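You operate a simulated robot arm through the tools that you are given. There is no shell and no other tool. Be economical: measure what you need, move in short steps, check, and stop when the job is done.

Carry out the task below with a simulated robot arm. There is one attempt and no reset: what you move stays moved.

JOB
Push both safety bars home, pin them and tug the yellow one.
Fine: each bar home before its pin goes in.

The check looks at the end state, three seconds after you hand in, the way a careful person would. Anything else that was tipped, shoved, dropped, spilled or broken makes it a failure.

ROBOT AND FRAMES
A 7-joint arm with a two-finger parallel gripper on a trunk, on a base that drives. Base frame: it is fixed to the floor where the robot stands at the start and does not move with it; the origin is under the middle of the robot, x ahead of it, y to its left, z up. Readings come in m, degrees, newtons and seconds.
With the tool pointing down near the work surface it reaches from about 0.46 to 0.92 m from the robot's upright axis, wherever it stands. Its first joint turns from -115.0 to 115.0 degrees. Places, roughly: blue bar pin [0.7, 0.2, 0.7]; blue safety bar [0.9, 0.4, 0.7]; yellow bar pin [0, 0.7, 0.7]; yellow safety bar [0, 1, 0.7]. Payload 3.91 kg.
Tool frame: the origin (TCP) lies between the finger pads and is the grasp point; the fingertips stand 0.03 m ahead of it; z points along the fingers, y is the line along which they close. The gripper opens to 0.11 m. The fingers are 0.02 m wide and 0.01 m thick; the gripper's body (0.048 by 0.112 m) begins 0.055 m behind the TCP.
Orientation is that of the tool frame in the base frame, as [roll, pitch, yaw] about the fixed x, y, z axes, in that order (R = Rz(yaw) Ry(pitch) Rx(roll)). With the fingers straight down and closing along the base's y, the tool's x points along the base's -x, its y along +y and its z along -z.

CONTROLS
- The arm moves only by the tool nudge_tool. Its argument "commands" is a list of rows, each a list of 7 numbers: the gripper command, from -1 (shut) to 1 (fully open), values between in proportion, then the shift along the tool's x, y, z in m, then the turn, a rotation vector about the tool's x, y, z in degrees. In form: [[claw, dx, dy, dz, ax, ay, az], ...]. A call has 1 to 12 rows; each row is the pose to reach, as a shift and turn from the pose commanded when the call began, along the tool's axes at that moment. A row lasts 0.2 s, in which the tool goes at most 0.05 m and 8.6 degrees; a call with a longer step from one row to the next is refused whole, and so is a gripper value outside its range. A pose out of reach is approached as far as the arm can. The call stops where the force on the tool passes 80 N (or 10 N more than at its start, if that is more) or the arm is blocked; 0.2 s more then pass. The fingers move at their own pace (about 0.153 m/s each) and stop on an object; they squeeze with about 38 N. The grip force told is the motor's: it shows also when the fingers shut on nothing. Time passes only in rows, and 0.2 s behind the last, so rows that repeat a pose let the fingers close. It gives the time, the measured TCP pose, the force on the tool (base axes), the opening and the grip force at its end, in the units of the frame above (readings bear some noise), with the torque about the TCP (base axes, N m) and any sound that the robot's microphone picked up.
- Cameras (640 x 400 px; columns grow to the right, rows downward): "scene" is now at [0.1895, 0.1719, 1.3693]; the picture's right is [-0.60, -0.80, 0.00], its down [0.46, -0.35, -0.82] and it looks along [0.65, -0.49, 0.58] (base axes); focal length 214 px, centre (320, 200). "wrist" rides on the gripper at [0.072, 0.017, -0.103] in the tool frame; the picture's right is [-0.23, 0.97, 0.00], its down [-0.76, -0.18, -0.62] and it looks along [-0.61, -0.14, 0.78] (tool axes); focal length 222 px, centre (320, 200). There is no depth. A picture from a camera that has moved, and an enlarged one, comes with that camera's place and axes in the base frame and with its lens.
- snapshot(camera): a new picture of that camera. It takes no simulated time.
- slide_trunk(by): slides the trunk up (or, below 0, down) by that many m; the arm and the scene camera ride with it, the base frame stays. It gives what a move gives, with no picture.
- drive_base(legs): drives the robot by 1 to 6 legs, each [ahead, left, turn to the left] in m, m and degrees, along the robot's own axes; the way and the turn of a leg run together, so that a leg with both is an arc; at most 1.5 m and 180 degrees a leg. The arm and the cameras ride along, it lands a little off, and it stops where it bumps. It gives what a move gives.
- head_to(pan, tilt): turns the head with the scene camera to pan (to the left, within 80 degrees either way) and tilt (down, from -29 to 69), counted from straight ahead of the robot. It gives what a move gives.
- enlarge(camera, box): a new picture of the part [left, top, right, bottom] of that camera's present view, enlarged. It takes no simulated time.
- sign_off(): hands the job in; it is judged then, once.

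Go step by step. Nothing tells you exact positions but the pictures and the camera data: compare them with the known pose of the tool, close in by small moves and look again before you grip or let go. The budget is 120 turns and 82 pictures, counting those below and the enlarged ones. Unless the task says otherwise, let go and move clear before handing in, and close with one line.

The tools are called after "Emit:" as a command line: name --pt "numbers of a row" for each row, then --argument value for the rest, lists and objects as JSON in quotes. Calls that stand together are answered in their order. nudge_tool: Moves the arm, as the interface text tells. Its arguments: {"type":"object","properties":{"commands":{"type":"array","items":{"type":"array","items":{"type":"number"}}}},"required":["commands"]} The other tools are called the same way: slide_trunk (by) slides the trunk up or down; drive_base (legs) drives the base; head_to (pan, tilt) turns the head that bears the scene camera; snapshot (camera) takes a picture; enlarge (camera, box) takes an enlarged picture of a part of a camera's view; sign_off () hands the job in.

At the start:

```text
time: 0.0
ee_pos: [0.2052, 0.3569, 0.9121]
orientation: [-174.9, -0.1, 176.9]
wrist_force: [-1.2, 1.1, -0.1]
wrist_torque: [0.01, -0.01, 0.02]
width: 0.1102
finger_force: 0.1
trunk travel left (down, up): [-0.6, 0.39]
robot x, y, heading: [-0.003, -0.0016, -0.0]
head pan, tilt: [80.2, 68.8]
```

scene: 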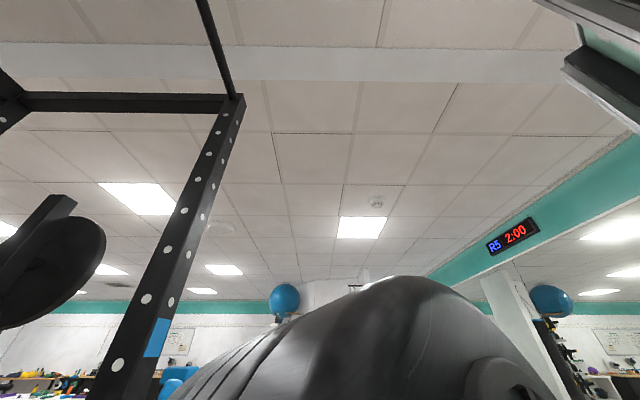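
wrist: 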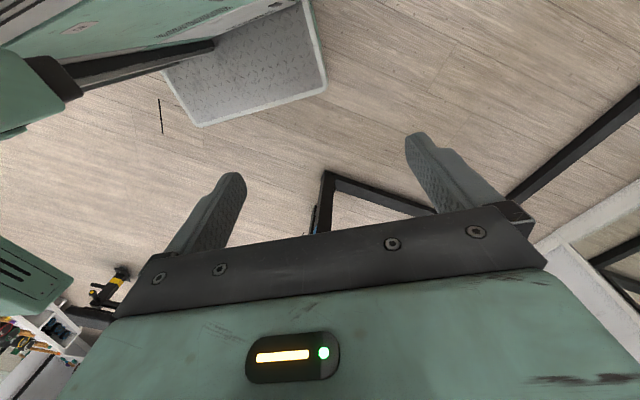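

I see mostly ceiling in the scene view and a rack upright at its left, so the head isn't looking at the work. I'll turn it towards the bars to locate them.

Emit:
head_to --pan 25 --tilt 35

Emit:
snapshot --camera "scene"

```text
time: 1.2
ee_pos: [0.2151, 0.356, 0.9125]
orientation: [-174.7, 0.0, 175.8]
wrist_force: [0.1, -0.8, -0.7]
wrist_torque: [-0.02, 0.02, 0.0]
width: 0.1101
finger_force: 0.0
trunk travel left (down, up): [-0.6, 0.39]
robot x, y, heading: [0.0007, 0.0045, 0.1]
head pan, tilt: [25.0, 35.0]
```

```text
79 pictures are left
camera scene: at [0.1996, 0.18, 1.3653], right [-0.43, -0.9, 0.0], down [0.47, -0.22, -0.85], along [0.77, -0.36, 0.52], focal length 214 px, centre (320, 200)
```

scene: 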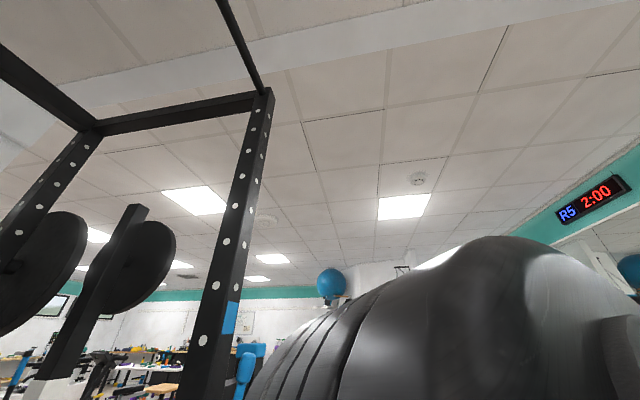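

The reported pan/tilt don't match where the camera really looks; it moved left and down only a little. I'll try another head setting to learn the mapping.

Emit:
head_to --pan 60 --tilt 35

Emit:
snapshot --camera "scene"

```text
time: 2.2
ee_pos: [0.2147, 0.3568, 0.9105]
orientation: [-174.7, 0.0, 175.8]
wrist_force: [-0.7, 0.4, 0.7]
wrist_torque: [0.01, 0.0, -0.01]
width: 0.1101
finger_force: 0.1
trunk travel left (down, up): [-0.6, 0.39]
robot x, y, heading: [0.0042, 0.0004, -0.0]
head pan, tilt: [60.0, 35.0]
```

```text
78 pictures are left
camera scene: at [0.2, 0.1805, 1.3652], right [-0.42, -0.91, 0.0], down [0.48, -0.22, -0.85], along [0.77, -0.36, 0.52], focal length 214 px, centre (320, 200)
```

scene: 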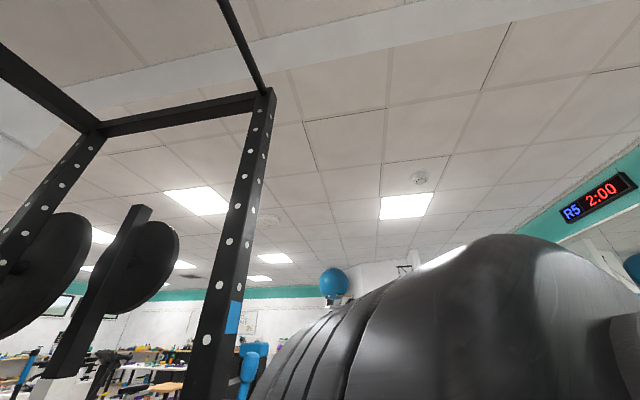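

Changing pan didn't move the view, so the scene camera seems not to respond to the head. I'll turn the wrist left to survey with the wrist camera and see if the scene camera changes too.

Emit:
nudge_tool --pt "1 0 0 0 0 0 -8" --pt "1 0 0 0 0 0 -16" --pt "1 0 0 0 0 0 -24" --pt "1 0 0 0 0 0 -32" --pt "1 0 0 0 0 0 -40" --pt "1 0 0 0 0 0 -48" --pt "1 0 0 0 0 0 -56" --pt "1 0 0 0 0 0 -64" --pt "1 0 0 0 0 0 -72"

Emit:
snapshot --camera "wrist"

Emit:
snapshot --camera "scene"

```text
time: 4.2
ee_pos: [0.2166, 0.3557, 0.9077]
orientation: [-178.3, -5.6, -112.3]
wrist_force: [-1.3, 0.4, 0.9]
wrist_torque: [0.05, 0.02, 0.0]
width: 0.1101
finger_force: 0.2
trunk travel left (down, up): [-0.6, 0.39]
robot x, y, heading: [-0.0049, -0.0032, -0.1]
head pan, tilt: [60.0, 35.0]
```

```text
77 pictures are left
camera wrist: at [0.1745, 0.3046, 1.016], right [-0.82, 0.58, -0.05], down [0.46, 0.7, 0.55], along [0.35, 0.43, -0.83], focal length 222 px, centre (320, 200)
```

wrist: 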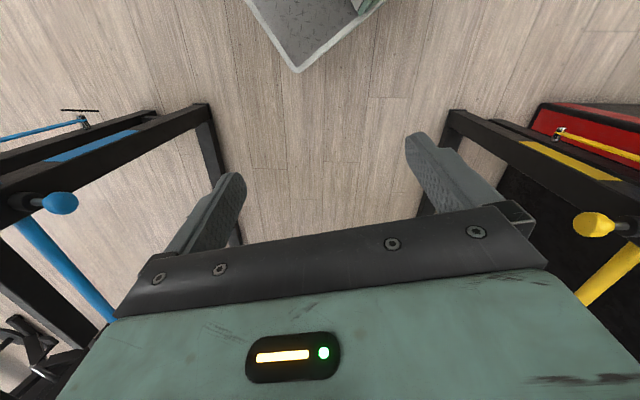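

```text
76 pictures are left
camera scene: at [0.2323, 0.2256, 1.3143], right [0.2, -0.98, 0.0], down [-0.08, -0.02, -1.0], along [0.98, 0.2, -0.08], focal length 214 px, centre (320, 200)
```

scene: 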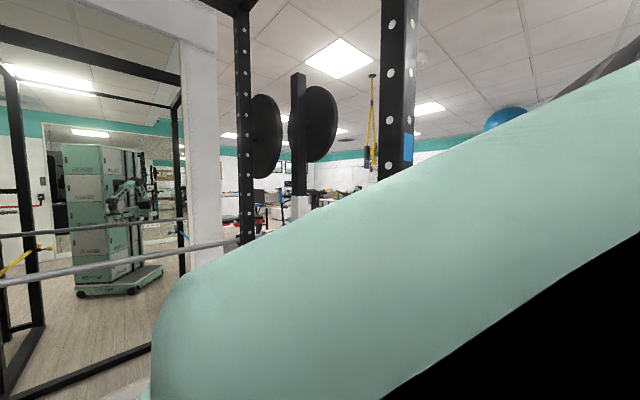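

The scene camera rides on the arm, so I'll use reported camera poses. The wrist view shows the blue knob near (0.72, 0.2, 0.7) and the yellow one near (-0.06, 0.77, 0.7). I'll enlarge both sides.

Emit:
enlarge --camera "wrist" --box '[0, 90, 240, 340]'

Emit:
enlarge --camera "wrist" --box '[420, 80, 640, 320]'

```text
1.60 times, centred on (120, 215) of wrist
camera zoom: at [0.1745, 0.3046, 1.016], right [-0.82, 0.58, -0.05], down [0.46, 0.7, 0.55], along [0.35, 0.43, -0.83], focal length 355 px, centre (640, 176)
```

zoom: 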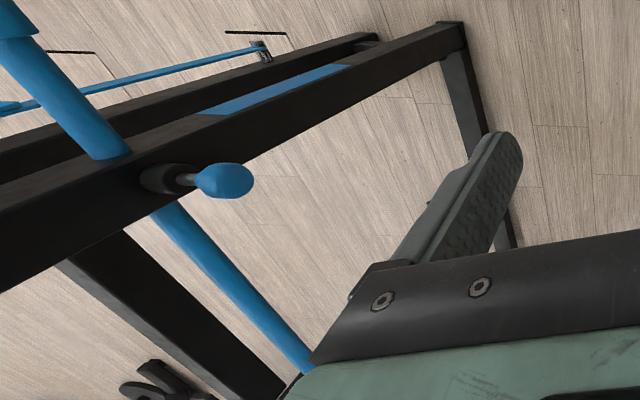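

```text
1.67 times, centred on (530, 200) of wrist
camera zoom: at [0.1745, 0.3046, 1.016], right [-0.82, 0.58, -0.05], down [0.46, 0.7, 0.55], along [0.35, 0.43, -0.83], focal length 370 px, centre (-30, 200)
```

zoom: 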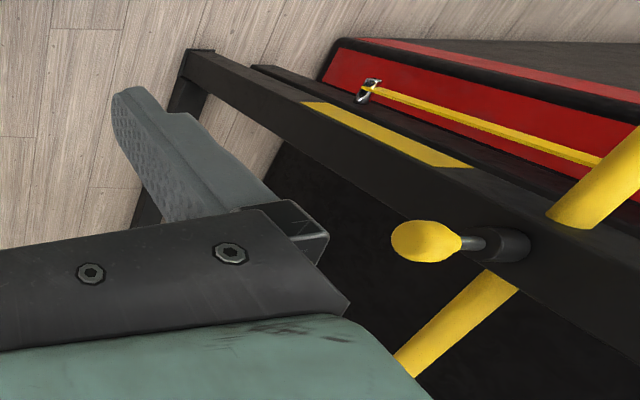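

Each bar (blue/yellow tube) passes through a rack upright, with a knobbed pin on the inner face; the rack is turned about 55° to my x axis. I'll move the arm over in front of the blue bar's near end for a closer look.

Emit:
nudge_tool --pt "1 0.025 -0.039 0.0035 0 0 0" --pt "1 0.05 -0.078 0.007 0 0 0" --pt "1 0.075 -0.117 0.0105 0 0 0" --pt "1 0.1 -0.156 0.014 0 0 0" --pt "1 0.125 -0.195 0.0175 0 0 0" --pt "1 0.15 -0.234 0.021 0 0 0" --pt "1 0.175 -0.273 0.0245 0 0 0" --pt "1 0.2 -0.312 0.028 0 0 0" --pt "1 0.225 -0.351 0.0315 0 0 0" --pt "1 0.25 -0.39 0.035 0 0 0" --pt "1 0.275 -0.43 0.0385 0 0 0" --pt "1 0.299 -0.469 0.042 0 0 0"

Emit:
snapshot --camera "wrist"

Emit:
snapshot --camera "scene"

```text
time: 6.8
ee_pos: [0.536, -0.0943, 0.9096]
orientation: [-178.5, -5.1, -111.2]
wrist_force: [-0.1, -0.1, 1.0]
wrist_torque: [0.0, 0.01, 0.01]
width: 0.1101
finger_force: 0.0
trunk travel left (down, up): [-0.6, 0.39]
robot x, y, heading: [-0.0025, 0.003, 0.4]
head pan, tilt: [60.0, 35.0]
```

```text
73 pictures are left
camera wrist: at [0.4944, -0.1471, 1.0167], right [-0.83, 0.56, -0.05], down [0.44, 0.7, 0.56], along [0.34, 0.44, -0.83], focal length 222 px, centre (320, 200)
```

wrist: 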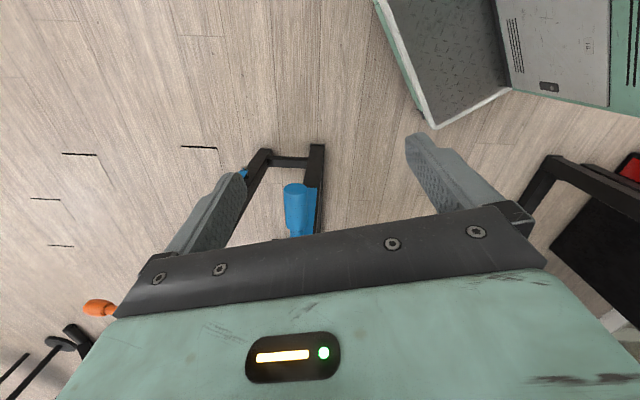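

```text
72 pictures are left
camera scene: at [0.186, 0.2836, 1.2657], right [0.87, -0.5, 0.0], down [-0.29, -0.5, -0.82], along [0.41, 0.71, -0.57], focal length 214 px, centre (320, 200)
```

scene: 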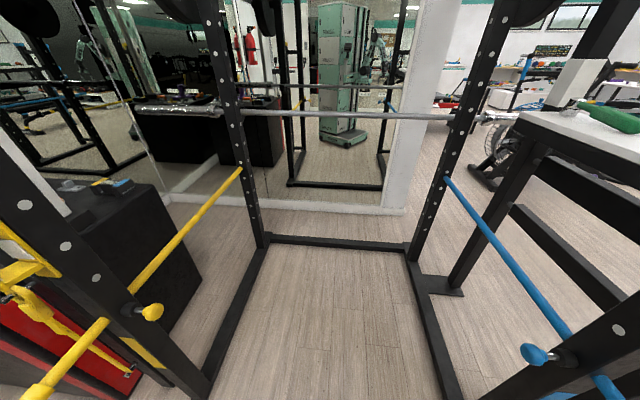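

Now the scene camera shows the whole rack: both bars run through front uprights to the rear uprights, with pins sticking out inwards. I'll enlarge details.

Emit:
enlarge --camera "scene" --box '[0, 200, 240, 400]'

Emit:
enlarge --camera "scene" --box '[420, 140, 640, 400]'

Emit:
enlarge --camera "scene" --box '[200, 90, 500, 280]'

Emit:
enlarge --camera "wrist" --box '[230, 130, 370, 250]'

```text
2.00 times, centred on (120, 300) of scene
camera zoom: at [0.186, 0.2836, 1.2657], right [0.87, -0.5, 0.0], down [-0.29, -0.5, -0.82], along [0.41, 0.71, -0.57], focal length 429 px, centre (720, 0)
```

zoom: 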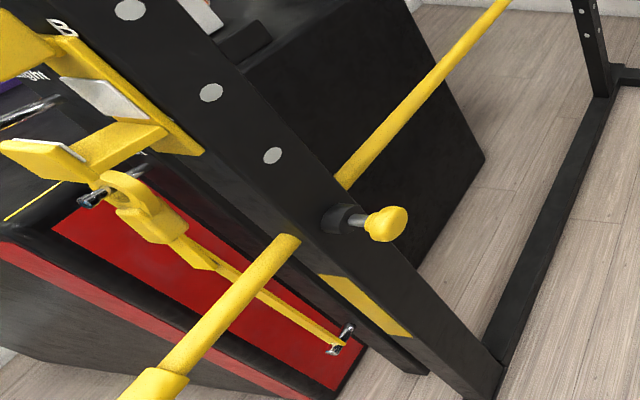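

```text
1.54 times, centred on (530, 270) of scene
camera zoom: at [0.186, 0.2836, 1.2657], right [0.87, -0.5, 0.0], down [-0.29, -0.5, -0.82], along [0.41, 0.71, -0.57], focal length 330 px, centre (-3, 92)
```

zoom: 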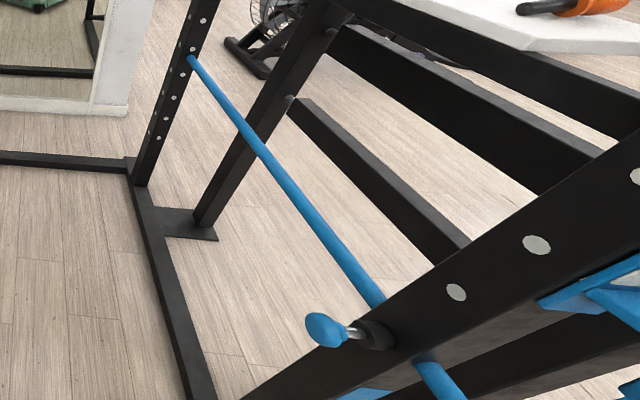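

```text
2.11 times, centred on (350, 185) of scene
camera zoom: at [0.186, 0.2836, 1.2657], right [0.87, -0.5, 0.0], down [-0.29, -0.5, -0.82], along [0.41, 0.71, -0.57], focal length 452 px, centre (257, 232)
```

zoom: 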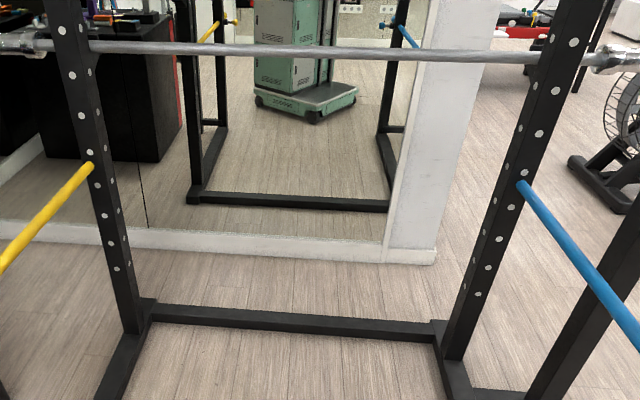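

```text
3.33 times, centred on (300, 190) of wrist
camera zoom: at [0.4944, -0.1471, 1.0167], right [-0.83, 0.56, -0.05], down [0.44, 0.7, 0.56], along [0.34, 0.44, -0.83], focal length 740 px, centre (387, 233)
```

zoom: 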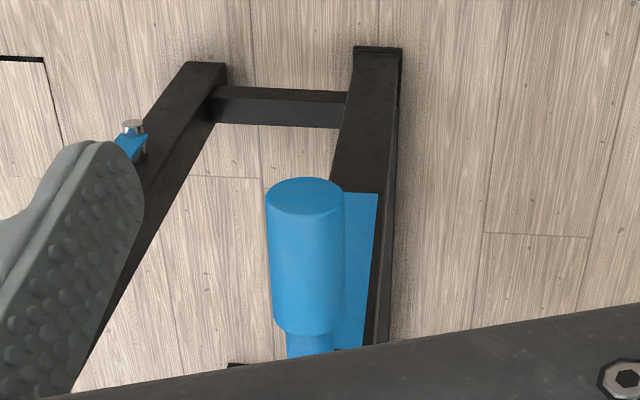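

The blue bar ends in a thicker grip with its face near (0.638, -0.027, 0.717), its axis running about 54° in the floor plane; the blue knob is at about (0.69, 0.21, 0.717). I'll close the fingers, go vertical and hover behind the grip's face.

Emit:
nudge_tool --pt "-1 -0.016 -0.019 0.018 0 -1.7 5" --pt "-1 -0.032 -0.038 0.036 0 -3.4 10" --pt "-1 -0.047 -0.0573 0.0542 0 -5.1 15" --pt "-1 -0.047 -0.0573 0.0542 0 -5.1 15"

Emit:
snapshot --camera "wrist"

Emit:
snapshot --camera "scene"

```text
time: 7.8
ee_pos: [0.6076, -0.075, 0.8529]
orientation: [-177.9, 0.6, -126.1]
wrist_force: [-0.9, 0.2, 0.8]
wrist_torque: [0.01, 0.0, -0.03]
width: 0.0001
finger_force: 37.5
trunk travel left (down, up): [-0.6, 0.39]
robot x, y, heading: [-0.0005, 0.0021, 0.3]
head pan, tilt: [60.0, 35.0]
```

```text
67 pictures are left
camera wrist: at [0.5463, -0.124, 0.9535], right [-0.65, 0.76, -0.03], down [0.57, 0.52, 0.64], along [0.5, 0.4, -0.77], focal length 222 px, centre (320, 200)
```

wrist: 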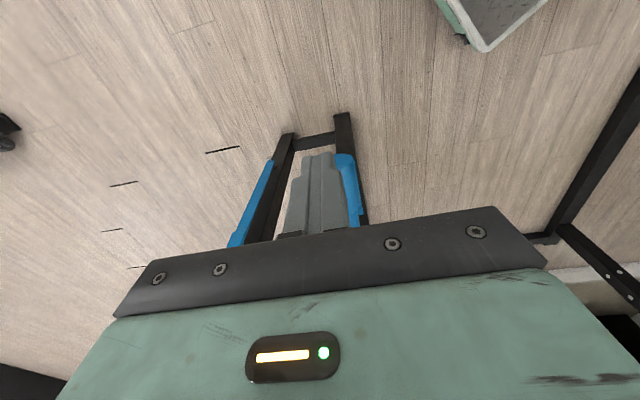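

```text
66 pictures are left
camera scene: at [0.1862, 0.2833, 1.2657], right [0.87, -0.5, 0.0], down [-0.29, -0.5, -0.82], along [0.41, 0.71, -0.57], focal length 214 px, centre (320, 200)
```

scene: 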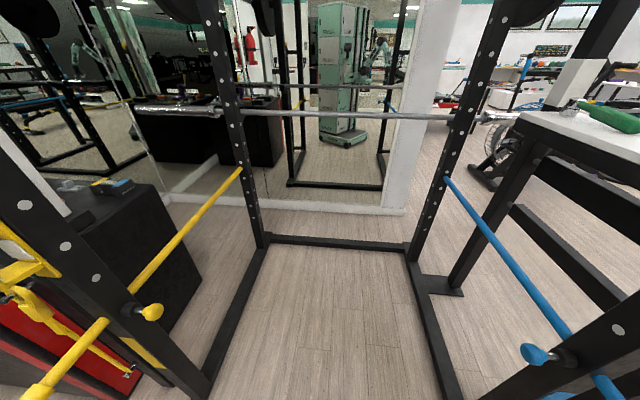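

The scene camera does follow the head (pan 60, tilt 35 now), just late. I'll check the fingers against the blue grip up close.

Emit:
enlarge --camera "wrist" --box '[210, 100, 410, 240]'

Emit:
head_to --pan 0 --tilt 50

Emit:
snapshot --camera "scene"

```text
2.86 times, centred on (310, 170) of wrist
camera zoom: at [0.5463, -0.124, 0.9535], right [-0.65, 0.76, -0.03], down [0.57, 0.52, 0.64], along [0.5, 0.4, -0.77], focal length 635 px, centre (349, 286)
```

zoom: 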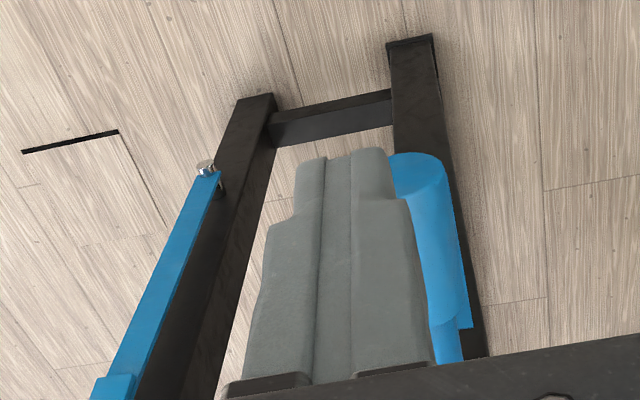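

```text
time: 9.2
ee_pos: [0.6067, -0.0754, 0.8525]
orientation: [-177.9, 0.5, -126.0]
wrist_force: [-0.4, -0.3, 0.1]
wrist_torque: [0.01, 0.0, 0.05]
width: 0.0002
finger_force: 37.3
trunk travel left (down, up): [-0.6, 0.39]
robot x, y, heading: [0.0, 0.001, -0.4]
head pan, tilt: [0.0, 50.0]
```

```text
64 pictures are left
camera scene: at [0.2193, 0.2071, 1.244], right [0.0, -1.0, 0.0], down [-0.77, 0.0, -0.64], along [0.64, 0.0, -0.77], focal length 214 px, centre (320, 200)
```

scene: 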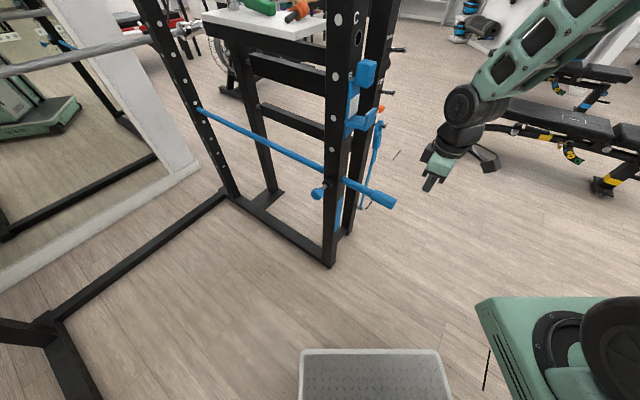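

Clear view now: the grip's face is about (0.635, -0.027, 0.73), about 55 mm ahead and 9 mm to the side of the closed fingers. I'll lower to bar height, aligned.

Emit:
nudge_tool --pt "-1 0 0.009 0.03 0 0 0" --pt "-1 0 0.009 0.065 0 0 0" --pt "-1 0 0.009 0.1 0 0 0" --pt "-1 0 0.009 0.127 0 0 0"

Emit:
enlarge --camera "scene" --box '[290, 110, 490, 270]'

Emit:
enlarge --camera "wrist" --box '[210, 100, 410, 240]'

```text
time: 10.2
ee_pos: [0.6031, -0.0729, 0.7257]
orientation: [-178.0, 0.5, -126.1]
wrist_force: [0.2, 0.0, 0.5]
wrist_torque: [-0.01, 0.02, 0.02]
width: 0.0
finger_force: 37.9
trunk travel left (down, up): [-0.6, 0.39]
robot x, y, heading: [-0.002, -0.0009, -0.1]
head pan, tilt: [0.0, 50.0]
```

```text
2.50 times, centred on (390, 190) of scene
camera zoom: at [0.2191, 0.207, 1.2441], right [0.0, -1.0, 0.0], down [-0.77, 0.0, -0.64], along [0.64, 0.0, -0.77], focal length 536 px, centre (145, 225)
```

zoom: 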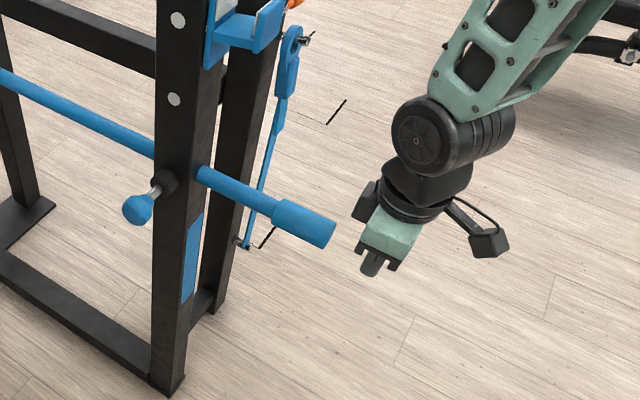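

```text
2.86 times, centred on (310, 170) of wrist
camera zoom: at [0.5431, -0.1209, 0.8259], right [-0.65, 0.76, -0.03], down [0.57, 0.52, 0.64], along [0.5, 0.4, -0.77], focal length 635 px, centre (349, 286)
```

zoom: 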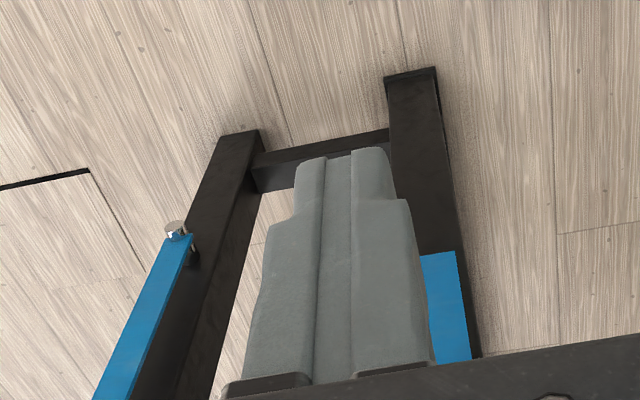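

Fingers line up with the bar's axis. Pushing along it in small steps.

Emit:
nudge_tool --pt "-1 -0.01 0 0 0 0 0" --pt "-1 -0.02 0 0 0 0 0" --pt "-1 -0.03 0 0 0 0 0" --pt "-1 -0.04 0 0 0 0 0" --pt "-1 -0.05 0 0 0 0 0" --pt "-1 -0.06 0 0 0 0 0" --pt "-1 -0.07 0 0 0 0 0"

Emit:
enlarge --camera "scene" --box '[290, 110, 490, 270]'

```text
time: 11.8
ee_pos: [0.6439, -0.0134, 0.7244]
orientation: [-177.9, 0.6, -126.0]
wrist_force: [0.0, -1.2, 1.0]
wrist_torque: [0.0, -0.01, -0.01]
width: 0.0003
finger_force: 37.8
trunk travel left (down, up): [-0.6, 0.39]
robot x, y, heading: [-0.0011, 0.0008, -0.0]
head pan, tilt: [0.0, 50.0]
```

```text
2.50 times, centred on (390, 190) of scene
camera zoom: at [0.2193, 0.2069, 1.2439], right [0.0, -1.0, 0.0], down [-0.77, 0.0, -0.64], along [0.64, 0.0, -0.77], focal length 536 px, centre (145, 225)
```

zoom: 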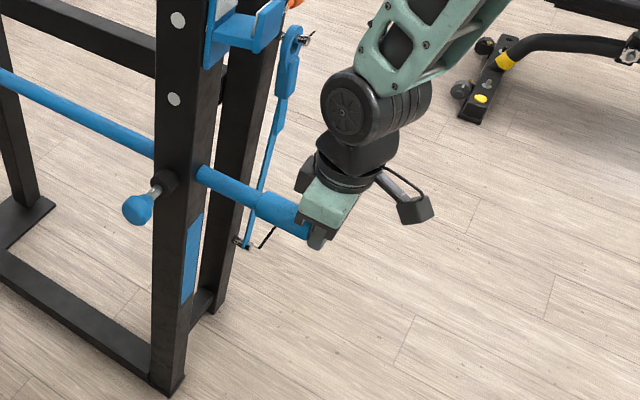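

The bar is sliding in with the push. Continuing.

Emit:
nudge_tool --pt "-1 -0.01 0 0 0 0 0" --pt "-1 -0.02 0 0 0 0 0" --pt "-1 -0.03 0 0 0 0 0" --pt "-1 -0.04 0 0 0 0 0" --pt "-1 -0.05 0 0 0 0 0" --pt "-1 -0.06 0 0 0 0 0"

Emit:
enlarge --camera "scene" --box '[290, 110, 490, 270]'

```text
time: 13.2
ee_pos: [0.6793, 0.0348, 0.7276]
orientation: [-178.0, 0.7, -126.0]
wrist_force: [-0.4, -0.9, 0.4]
wrist_torque: [0.01, -0.03, 0.0]
width: 0.0001
finger_force: 37.4
trunk travel left (down, up): [-0.6, 0.39]
robot x, y, heading: [-0.0014, 0.0005, -0.1]
head pan, tilt: [0.0, 50.0]
```

```text
2.50 times, centred on (390, 190) of scene
camera zoom: at [0.2193, 0.207, 1.244], right [0.0, -1.0, 0.0], down [-0.77, 0.0, -0.64], along [0.64, 0.0, -0.77], focal length 536 px, centre (145, 225)
```

zoom: 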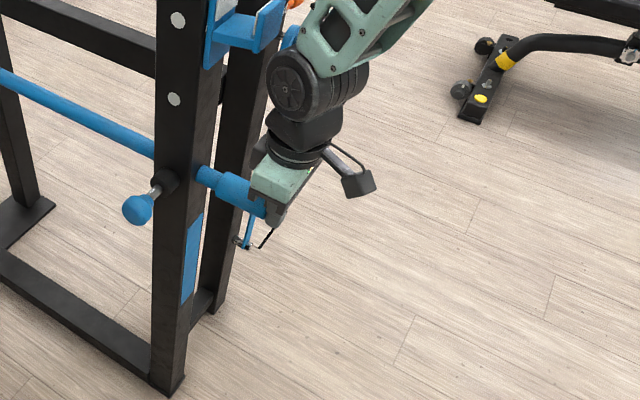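

The vertical wrist would soon run into the blue J-cup above the bar (lip about 5 cm in front of the upright at z≈0.95). I'll back off and lean the tool about 48° so that the wrist trails behind, then push with the fingertips.

Emit:
nudge_tool --pt "-1 0.02 0 0 0 0 0" --pt "-1 0.04 0 0 0 0 0" --pt "-1 0.04 0 -0.005 0 -8 0" --pt "-1 0.04 0 -0.01 0 -16 0" --pt "-1 0.04 0 -0.015 0 -24 0" --pt "-1 0.04 0 -0.02 0 -32 0" --pt "-1 0.04 0 -0.02 0 -40 0" --pt "-1 0.04 0 -0.02 0 -48 0"

Emit:
snapshot --camera "wrist"

Emit:
enlarge --camera "scene" --box '[290, 110, 490, 270]'

```text
time: 14.9
ee_pos: [0.6547, 0.0013, 0.7466]
orientation: [-176.8, 48.7, -123.8]
wrist_force: [-0.4, 1.1, -0.6]
wrist_torque: [-0.04, 0.05, 0.0]
width: 0.0
finger_force: 37.8
trunk travel left (down, up): [-0.6, 0.39]
robot x, y, heading: [-0.0002, -0.0001, 0.0]
head pan, tilt: [0.0, 50.0]
```

```text
59 pictures are left
camera wrist: at [0.567, -0.0909, 0.7587], right [-0.7, 0.7, 0.14], down [0.13, -0.06, 0.99], along [0.7, 0.71, -0.05], focal length 222 px, centre (320, 200)
```

wrist: 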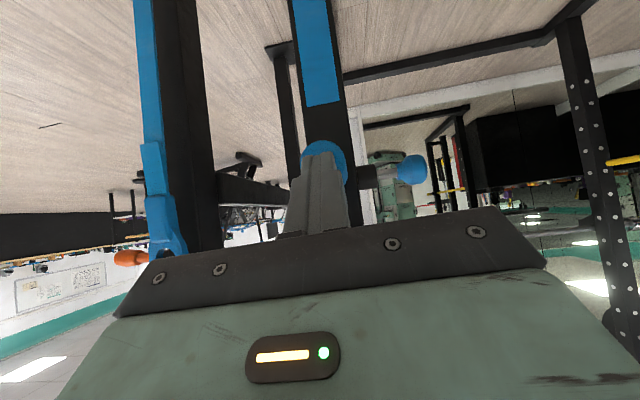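

```text
2.50 times, centred on (390, 190) of scene
camera zoom: at [0.2191, 0.2073, 1.244], right [0.0, -1.0, 0.0], down [-0.77, 0.0, -0.64], along [0.64, 0.0, -0.77], focal length 536 px, centre (145, 225)
```

zoom: 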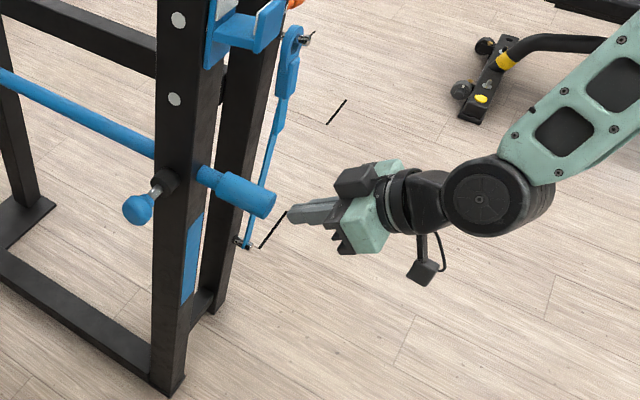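

Fingertips are lined up on the grip's face, wrist well clear. Pushing along the bar axis until it stops.

Emit:
nudge_tool --pt "-1 -0.0066 0 0.0075 0 0 0" --pt "-1 -0.0132 0 0.015 0 0 0" --pt "-1 -0.0198 0 0.0225 0 0 0" --pt "-1 -0.0264 0 0.03 0 0 0" --pt "-1 -0.033 0 0.0375 0 0 0" --pt "-1 -0.0396 0 0.045 0 0 0"

Emit:
enlarge --camera "scene" --box '[290, 110, 490, 270]'

```text
time: 16.1
ee_pos: [0.6763, 0.0288, 0.7445]
orientation: [-177.3, 47.6, -124.5]
wrist_force: [-3.9, -3.4, 0.7]
wrist_torque: [0.1, -0.18, -0.04]
width: 0.0002
finger_force: 38.1
trunk travel left (down, up): [-0.6, 0.39]
robot x, y, heading: [-0.0009, -0.0002, -0.3]
head pan, tilt: [0.0, 50.0]
stopped in row 5: the force on the tool passed its limit at 96 N (the readings are from after the stop); the commanded pose is now the measured one
```

```text
2.50 times, centred on (390, 190) of scene
camera zoom: at [0.2178, 0.2052, 1.2444], right [0.0, -1.0, 0.0], down [-0.77, 0.0, -0.64], along [0.64, 0.0, -0.77], focal length 536 px, centre (145, 225)
```

zoom: 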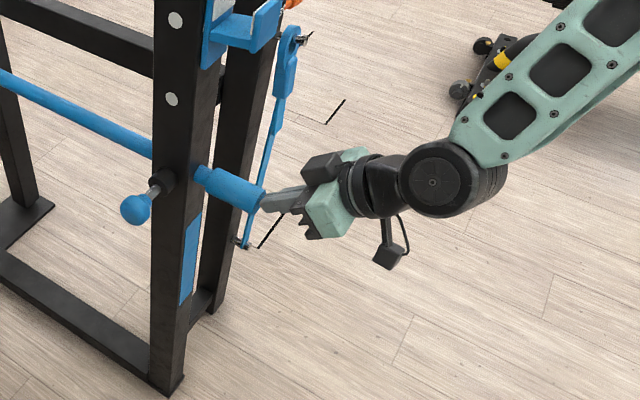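

It stopped with a 96 N contact. Checking closely whether the grip's shoulder touches the upright.

Emit:
enlarge --camera "scene" --box '[330, 160, 410, 210]'

Emit:
snapshot --camera "wrist"

```text
8.00 times, centred on (370, 185) of scene
camera zoom: at [0.2178, 0.2052, 1.2444], right [0.0, -1.0, 0.0], down [-0.77, 0.0, -0.64], along [0.64, 0.0, -0.77], focal length 1716 px, centre (-80, 320)
```

zoom: 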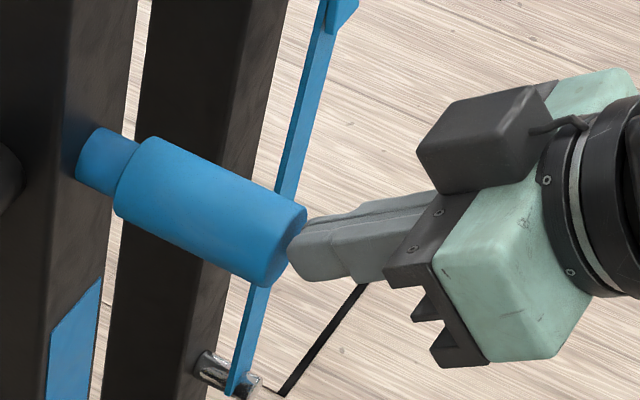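

```text
55 pictures are left
camera wrist: at [0.5877, -0.0625, 0.7585], right [-0.7, 0.7, 0.14], down [0.15, -0.04, 0.99], along [0.7, 0.71, -0.07], focal length 222 px, centre (320, 200)
```

wrist: 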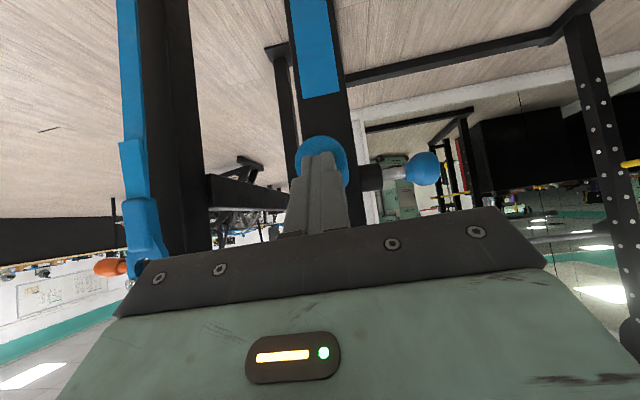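

A short piece of thin tube still shows between grip and upright, so the spike might be a catch, or the real stop. I'll push again slowly to find out.

Emit:
nudge_tool --pt "-1 -0.0026 0 0.003 0 0 0" --pt "-1 -0.0052 0 0.006 0 0 0" --pt "-1 -0.0078 0 0.009 0 0 0" --pt "-1 -0.0104 0 0.012 0 0 0" --pt "-1 -0.013 0 0.015 0 0 0" --pt "-1 -0.0156 0 0.018 0 0 0"

Emit:
enlarge --camera "scene" --box '[330, 160, 410, 210]'

```text
time: 16.7
ee_pos: [0.6767, 0.0282, 0.7411]
orientation: [-177.5, 46.8, -124.8]
wrist_force: [-11.9, -12.9, 13.9]
wrist_torque: [0.07, 0.01, 0.04]
width: 0.0
finger_force: 37.6
trunk travel left (down, up): [-0.6, 0.39]
robot x, y, heading: [-0.0013, -0.0018, -0.6]
head pan, tilt: [0.0, 50.0]
stopped in row 2: the force on the tool passed its limit at 87 N (the readings are from after the stop); the commanded pose is now the measured one
```

```text
8.00 times, centred on (370, 185) of scene
camera zoom: at [0.2178, 0.2045, 1.2439], right [0.0, -1.0, 0.0], down [-0.77, 0.0, -0.64], along [0.64, 0.0, -0.77], focal length 1716 px, centre (-80, 320)
```

zoom: 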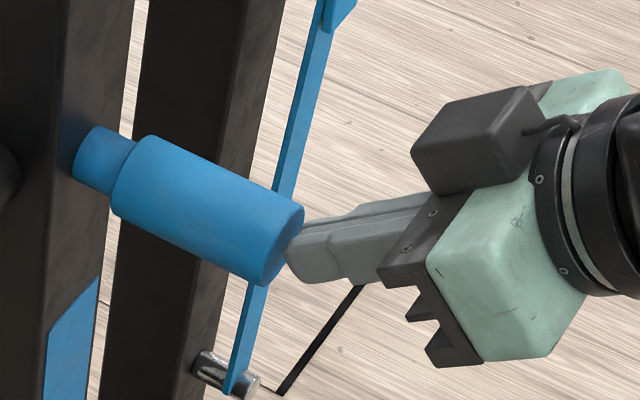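

It's a firm stop: force rises at once, so the bar is home against its stop. I'll back off, stand the tool upright again and check the bar's far end.

Emit:
nudge_tool --pt "-1 0.02 0 -0.0225 0 0 0" --pt "-1 0.04 0 -0.045 0 0 0" --pt "-1 0.015 0 -0.068 0 8 0" --pt "-1 -0.009 0 -0.09 0 16 0" --pt "-1 -0.033 0 -0.113 0 24 0" --pt "-1 -0.033 0 -0.113 0 32 0" --pt "-1 -0.033 0 -0.113 0 40 0" --pt "-1 -0.033 0 -0.113 0 46.8 0"

Emit:
head_to --pan 25 --tilt 35

Emit:
snapshot --camera "scene"

```text
time: 18.5
ee_pos: [0.6393, -0.0161, 0.8428]
orientation: [-178.4, 0.1, -126.7]
wrist_force: [-0.1, 0.2, 0.1]
wrist_torque: [0.02, 0.04, 0.03]
width: 0.0
finger_force: 37.3
trunk travel left (down, up): [-0.6, 0.39]
robot x, y, heading: [0.0003, 0.0006, -0.1]
head pan, tilt: [0.0, 50.0]
```

```text
time: 19.4
ee_pos: [0.6399, -0.0163, 0.8413]
orientation: [-178.3, 0.3, -126.6]
wrist_force: [0.4, -1.5, -0.3]
wrist_torque: [0.03, 0.0, 0.0]
width: 0.0003
finger_force: 38.0
trunk travel left (down, up): [-0.6, 0.39]
robot x, y, heading: [-0.001, 0.0001, -0.3]
head pan, tilt: [25.0, 35.0]
```

```text
53 pictures are left
camera scene: at [0.2216, 0.2423, 1.2656], right [0.42, -0.91, 0.0], down [-0.52, -0.24, -0.82], along [0.74, 0.34, -0.57], focal length 214 px, centre (320, 200)
```

scene: 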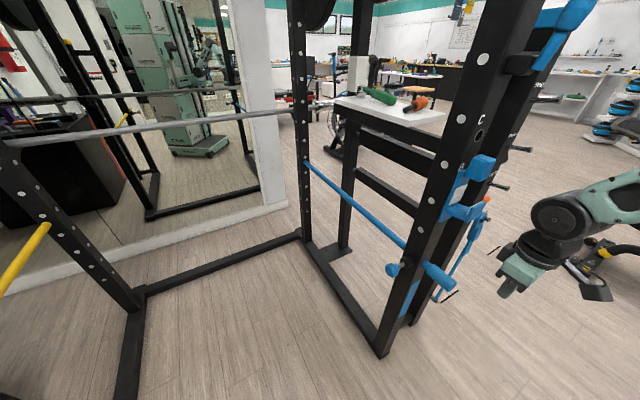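

Emit:
enlarge --camera "scene" --box '[270, 130, 350, 200]'

Emit:
enlarge --camera "scene" --box '[360, 140, 520, 300]'

```text
5.71 times, centred on (310, 165) of scene
camera zoom: at [0.2216, 0.2423, 1.2656], right [0.42, -0.91, 0.0], down [-0.52, -0.24, -0.82], along [0.74, 0.34, -0.57], focal length 1226 px, centre (377, 400)
```

zoom: 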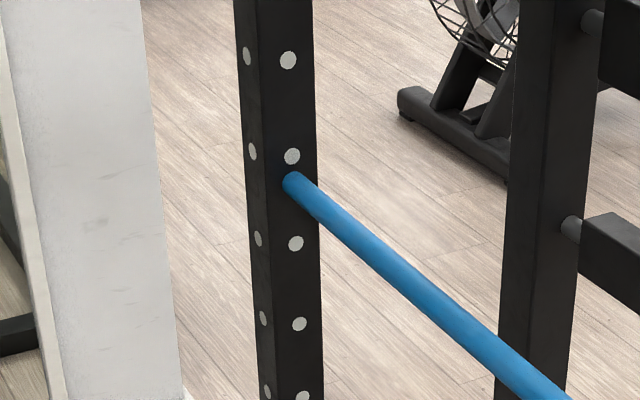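

```text
2.50 times, centred on (440, 220) of scene
camera zoom: at [0.2216, 0.2423, 1.2656], right [0.42, -0.91, 0.0], down [-0.52, -0.24, -0.82], along [0.74, 0.34, -0.57], focal length 536 px, centre (20, 150)
```

zoom: 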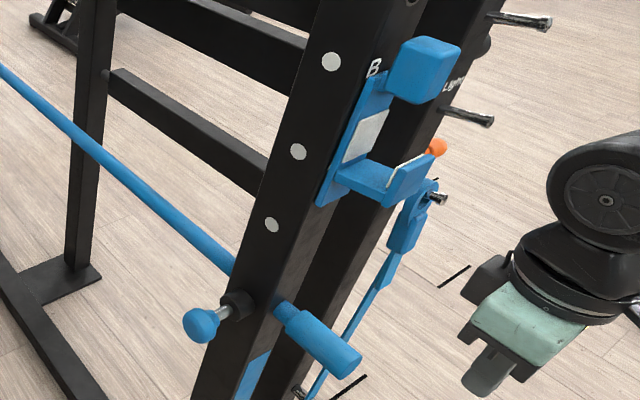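

The bar's far end enters the rear upright in the same spot as before and the front hits a hard stop, so blue is home. Now I'll swing the closed fingers round to the inside of the blue knob (about (0.69, 0.212, 0.717)), facing outward.

Emit:
nudge_tool --pt "-1 -0.014 0.035 0 0 0 8.1" --pt "-1 -0.028 0.07 0 0 0 16.2" --pt "-1 -0.041 0.105 0 0 0 24.4" --pt "-1 -0.075 0.13 0 0 0 32.5" --pt "-1 -0.11 0.156 0 0 0 40.6" --pt "-1 -0.144 0.181 0 0 0 48.8" --pt "-1 -0.178 0.207 0 0 0 56.9" --pt "-1 -0.178 0.207 0 0 0 65" --pt "-1 -0.178 0.207 0 0 0 73" --pt "-1 -0.178 0.207 0 0 0 81" --pt "-1 -0.178 0.207 0 0 0 89.4"

Emit:
snapshot --camera "scene"

Emit:
snapshot --camera "wrist"

```text
time: 21.8
ee_pos: [0.5802, 0.2504, 0.8371]
orientation: [179.9, 1.7, 143.8]
wrist_force: [0.0, 0.0, 0.5]
wrist_torque: [-0.01, 0.03, 0.01]
width: 0.0002
finger_force: 37.9
trunk travel left (down, up): [-0.6, 0.39]
robot x, y, heading: [-0.0018, -0.0011, -0.1]
head pan, tilt: [25.0, 35.0]
```

```text
50 pictures are left
camera scene: at [0.2216, 0.2424, 1.2657], right [0.42, -0.91, 0.0], down [-0.52, -0.24, -0.82], along [0.74, 0.34, -0.57], focal length 214 px, centre (320, 200)
```

scene: 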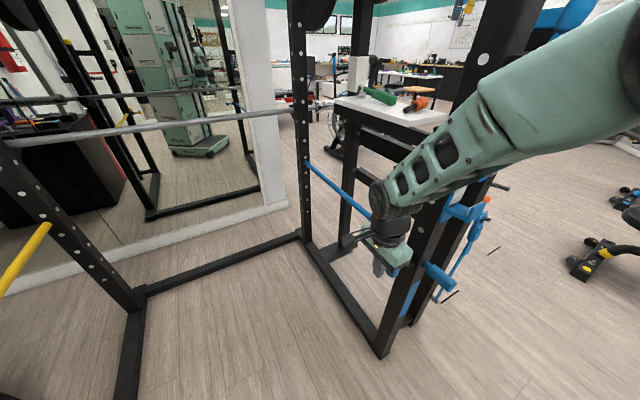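

```text
49 pictures are left
camera wrist: at [0.5279, 0.3067, 0.9369], right [0.76, 0.65, 0.01], down [0.49, -0.58, 0.65], along [0.43, -0.48, -0.76], focal length 222 px, centre (320, 200)
```

wrist: 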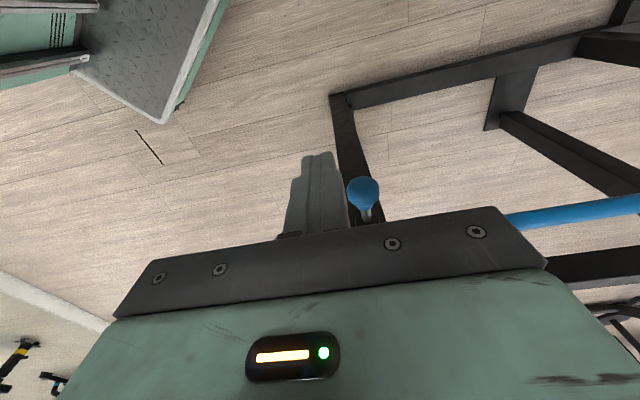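

Knob triangulates to (0.687, 0.212, 0.717), consistent with before. I'll lower beside it with a 25° lean so that the wrist stays away from the upright.

Emit:
nudge_tool --pt "-1 0 0.011 0.02 0 -8 0" --pt "-1 0 0.022 0.045 0 -16 0" --pt "-1 -0.01 0.032 0.075 0 -24 0" --pt "-1 -0.025 0.032 0.105 0 -25 0" --pt "-1 -0.044 0.032 0.105 0 -25 0"

Emit:
enlarge --camera "scene" --box '[340, 160, 500, 300]'

Emit:
snapshot --camera "wrist"

```text
time: 23.0
ee_pos: [0.6362, 0.2486, 0.7318]
orientation: [179.8, 26.8, 144.0]
wrist_force: [-0.1, 1.0, 0.4]
wrist_torque: [0.02, 0.0, -0.04]
width: 0.0001
finger_force: 37.2
trunk travel left (down, up): [-0.6, 0.39]
robot x, y, heading: [-0.0033, -0.001, 0.1]
head pan, tilt: [25.0, 35.0]
```

```text
2.86 times, centred on (420, 230) of scene
camera zoom: at [0.2213, 0.2426, 1.2657], right [0.42, -0.91, 0.0], down [-0.52, -0.24, -0.82], along [0.74, 0.34, -0.57], focal length 613 px, centre (34, 114)
```

zoom: 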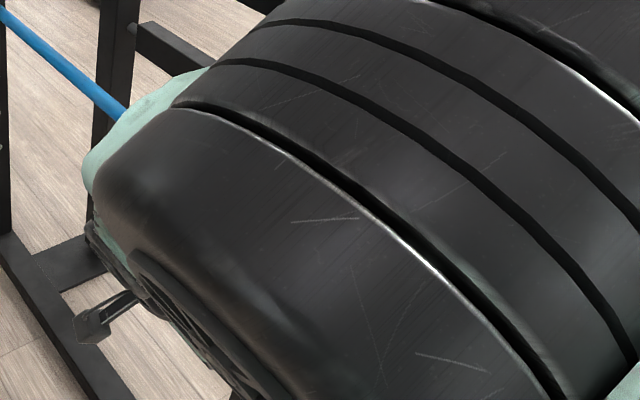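

```text
47 pictures are left
camera wrist: at [0.5568, 0.3265, 0.7919], right [0.74, 0.67, 0.11], down [0.22, -0.38, 0.9], along [0.64, -0.64, -0.43], focal length 222 px, centre (320, 200)
```

wrist: 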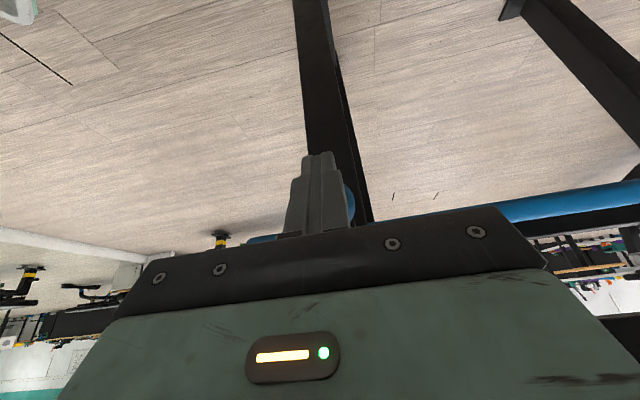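

Fingers are in line with the knob. Pushing the pin in slowly along its axis.

Emit:
nudge_tool --pt "-1 -0.0054 0 0.0027 0 0 0" --pt "-1 -0.0107 0 0.0054 0 0 0" --pt "-1 -0.0161 0 0.0081 0 0 0" --pt "-1 -0.0214 0 0.0108 0 0 0" --pt "-1 -0.0268 0 0.0135 0 0 0" --pt "-1 -0.0321 0 0.0162 0 0 0" --pt "-1 -0.0375 0 0.0189 0 0 0" --pt "-1 -0.0429 0 0.0216 0 0 0"

Emit:
snapshot --camera "wrist"

```text
time: 24.8
ee_pos: [0.6689, 0.2251, 0.7315]
orientation: [180.0, 26.4, 144.4]
wrist_force: [-39.0, 18.7, 4.7]
wrist_torque: [0.21, 0.89, -0.23]
width: 0.0
finger_force: 37.4
trunk travel left (down, up): [-0.6, 0.39]
robot x, y, heading: [-0.0027, 0.0004, -0.1]
head pan, tilt: [25.0, 35.0]
```

```text
46 pictures are left
camera wrist: at [0.5898, 0.303, 0.7919], right [0.73, 0.67, 0.1], down [0.22, -0.38, 0.9], along [0.64, -0.63, -0.43], focal length 222 px, centre (320, 200)
```

wrist: 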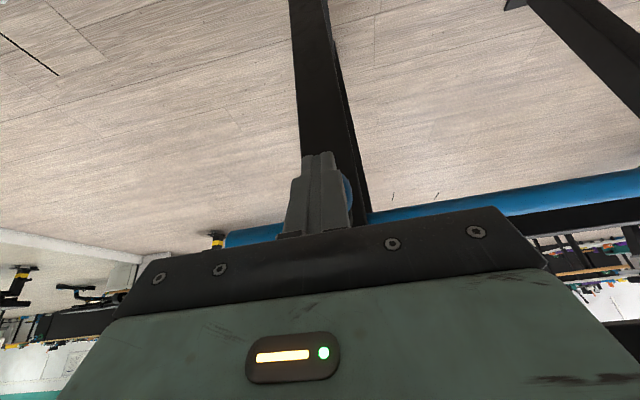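

About 43 N resistance now; I'll push on a little to see whether it seats.

Emit:
nudge_tool --pt "-1 -0.0036 0 0.0018 0 0 0" --pt "-1 -0.0072 0 0.0036 0 0 0" --pt "-1 -0.0107 0 0.0054 0 0 0" --pt "-1 -0.0143 0 0.0072 0 0 0"

Emit:
snapshot --camera "wrist"

```text
time: 25.6
ee_pos: [0.6722, 0.2279, 0.7292]
orientation: [179.9, 25.8, 145.1]
wrist_force: [-8.7, 7.3, 1.5]
wrist_torque: [0.14, 0.18, 0.0]
width: 0.0002
finger_force: 37.5
trunk travel left (down, up): [-0.6, 0.39]
robot x, y, heading: [0.0021, -0.003, -0.2]
head pan, tilt: [25.0, 35.0]
stopped in row 3: the force on the tool passed its limit at 82 N (the readings are from after the stop); the commanded pose is now the measured one
```

```text
45 pictures are left
camera wrist: at [0.5912, 0.3033, 0.7897], right [0.73, 0.68, 0.1], down [0.24, -0.39, 0.89], along [0.65, -0.62, -0.44], focal length 222 px, centre (320, 200)
```

wrist: 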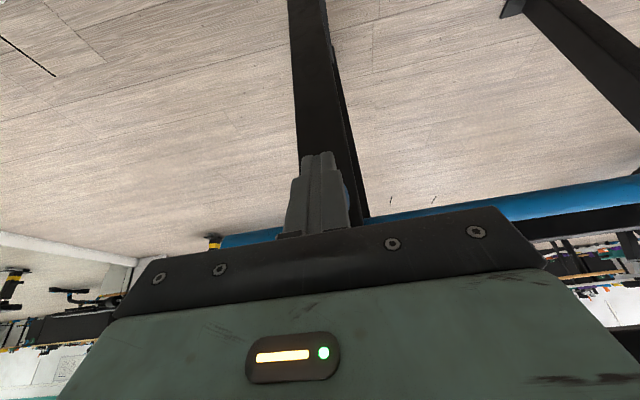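

It stopped at 82 N. I'll back off and look whether the knob sits against its collar.

Emit:
nudge_tool --pt "-1 0.027 0 -0.0135 0 0 0" --pt "-1 0.054 0 -0.027 0 0 0" --pt "-1 0.06 0 -0.06 0 8 0" --pt "-1 0.04 0 -0.1 0 16 0" --pt "-1 0.03 0 -0.14 0 24 0"

Emit:
snapshot --camera "scene"

Emit:
enlarge --camera "wrist" --box '[260, 90, 460, 230]'

```text
time: 26.8
ee_pos: [0.5992, 0.2763, 0.8427]
orientation: [179.9, 1.7, 145.0]
wrist_force: [-0.3, 0.4, -0.5]
wrist_torque: [-0.03, -0.03, 0.02]
width: 0.0001
finger_force: 37.3
trunk travel left (down, up): [-0.6, 0.39]
robot x, y, heading: [0.0008, -0.0014, 0.2]
head pan, tilt: [25.0, 35.0]
```

```text
44 pictures are left
camera scene: at [0.2207, 0.2433, 1.2655], right [0.42, -0.91, 0.0], down [-0.52, -0.24, -0.82], along [0.74, 0.34, -0.57], focal length 214 px, centre (320, 200)
```

scene: 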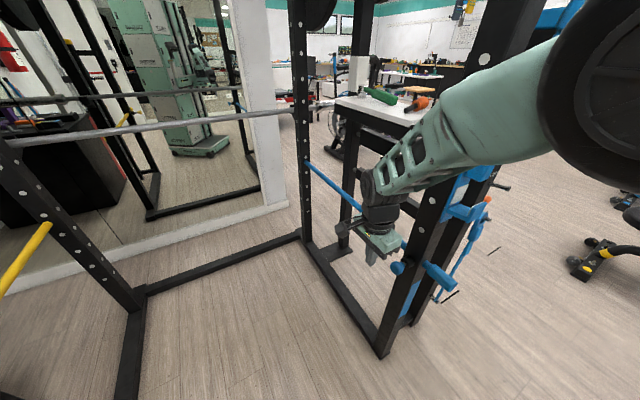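

```text
2.86 times, centred on (360, 160) of wrist
camera zoom: at [0.5478, 0.3319, 0.9428], right [0.74, 0.67, 0.01], down [0.51, -0.57, 0.64], along [0.44, -0.48, -0.76], focal length 635 px, centre (206, 314)
```

zoom: 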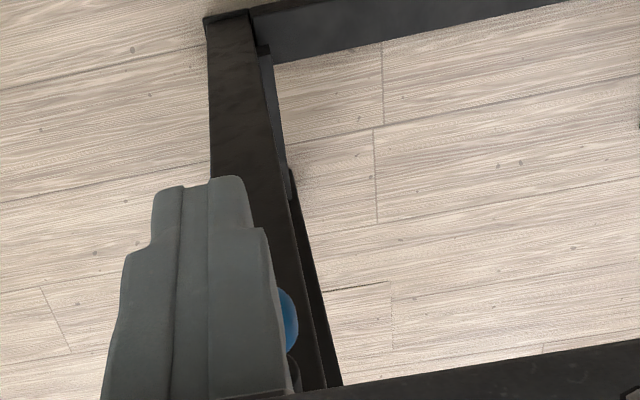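

Emit:
enlarge --camera "scene" --box '[370, 230, 470, 300]'

```text
5.71 times, centred on (420, 265) of scene
camera zoom: at [0.2207, 0.2433, 1.2655], right [0.42, -0.91, 0.0], down [-0.52, -0.24, -0.82], along [0.74, 0.34, -0.57], focal length 1226 px, centre (-251, -171)
```

zoom: 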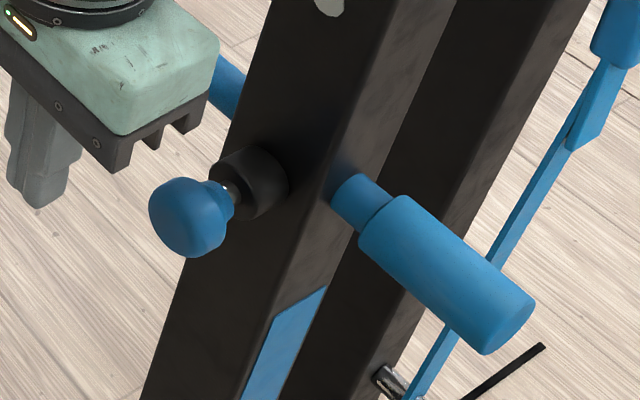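

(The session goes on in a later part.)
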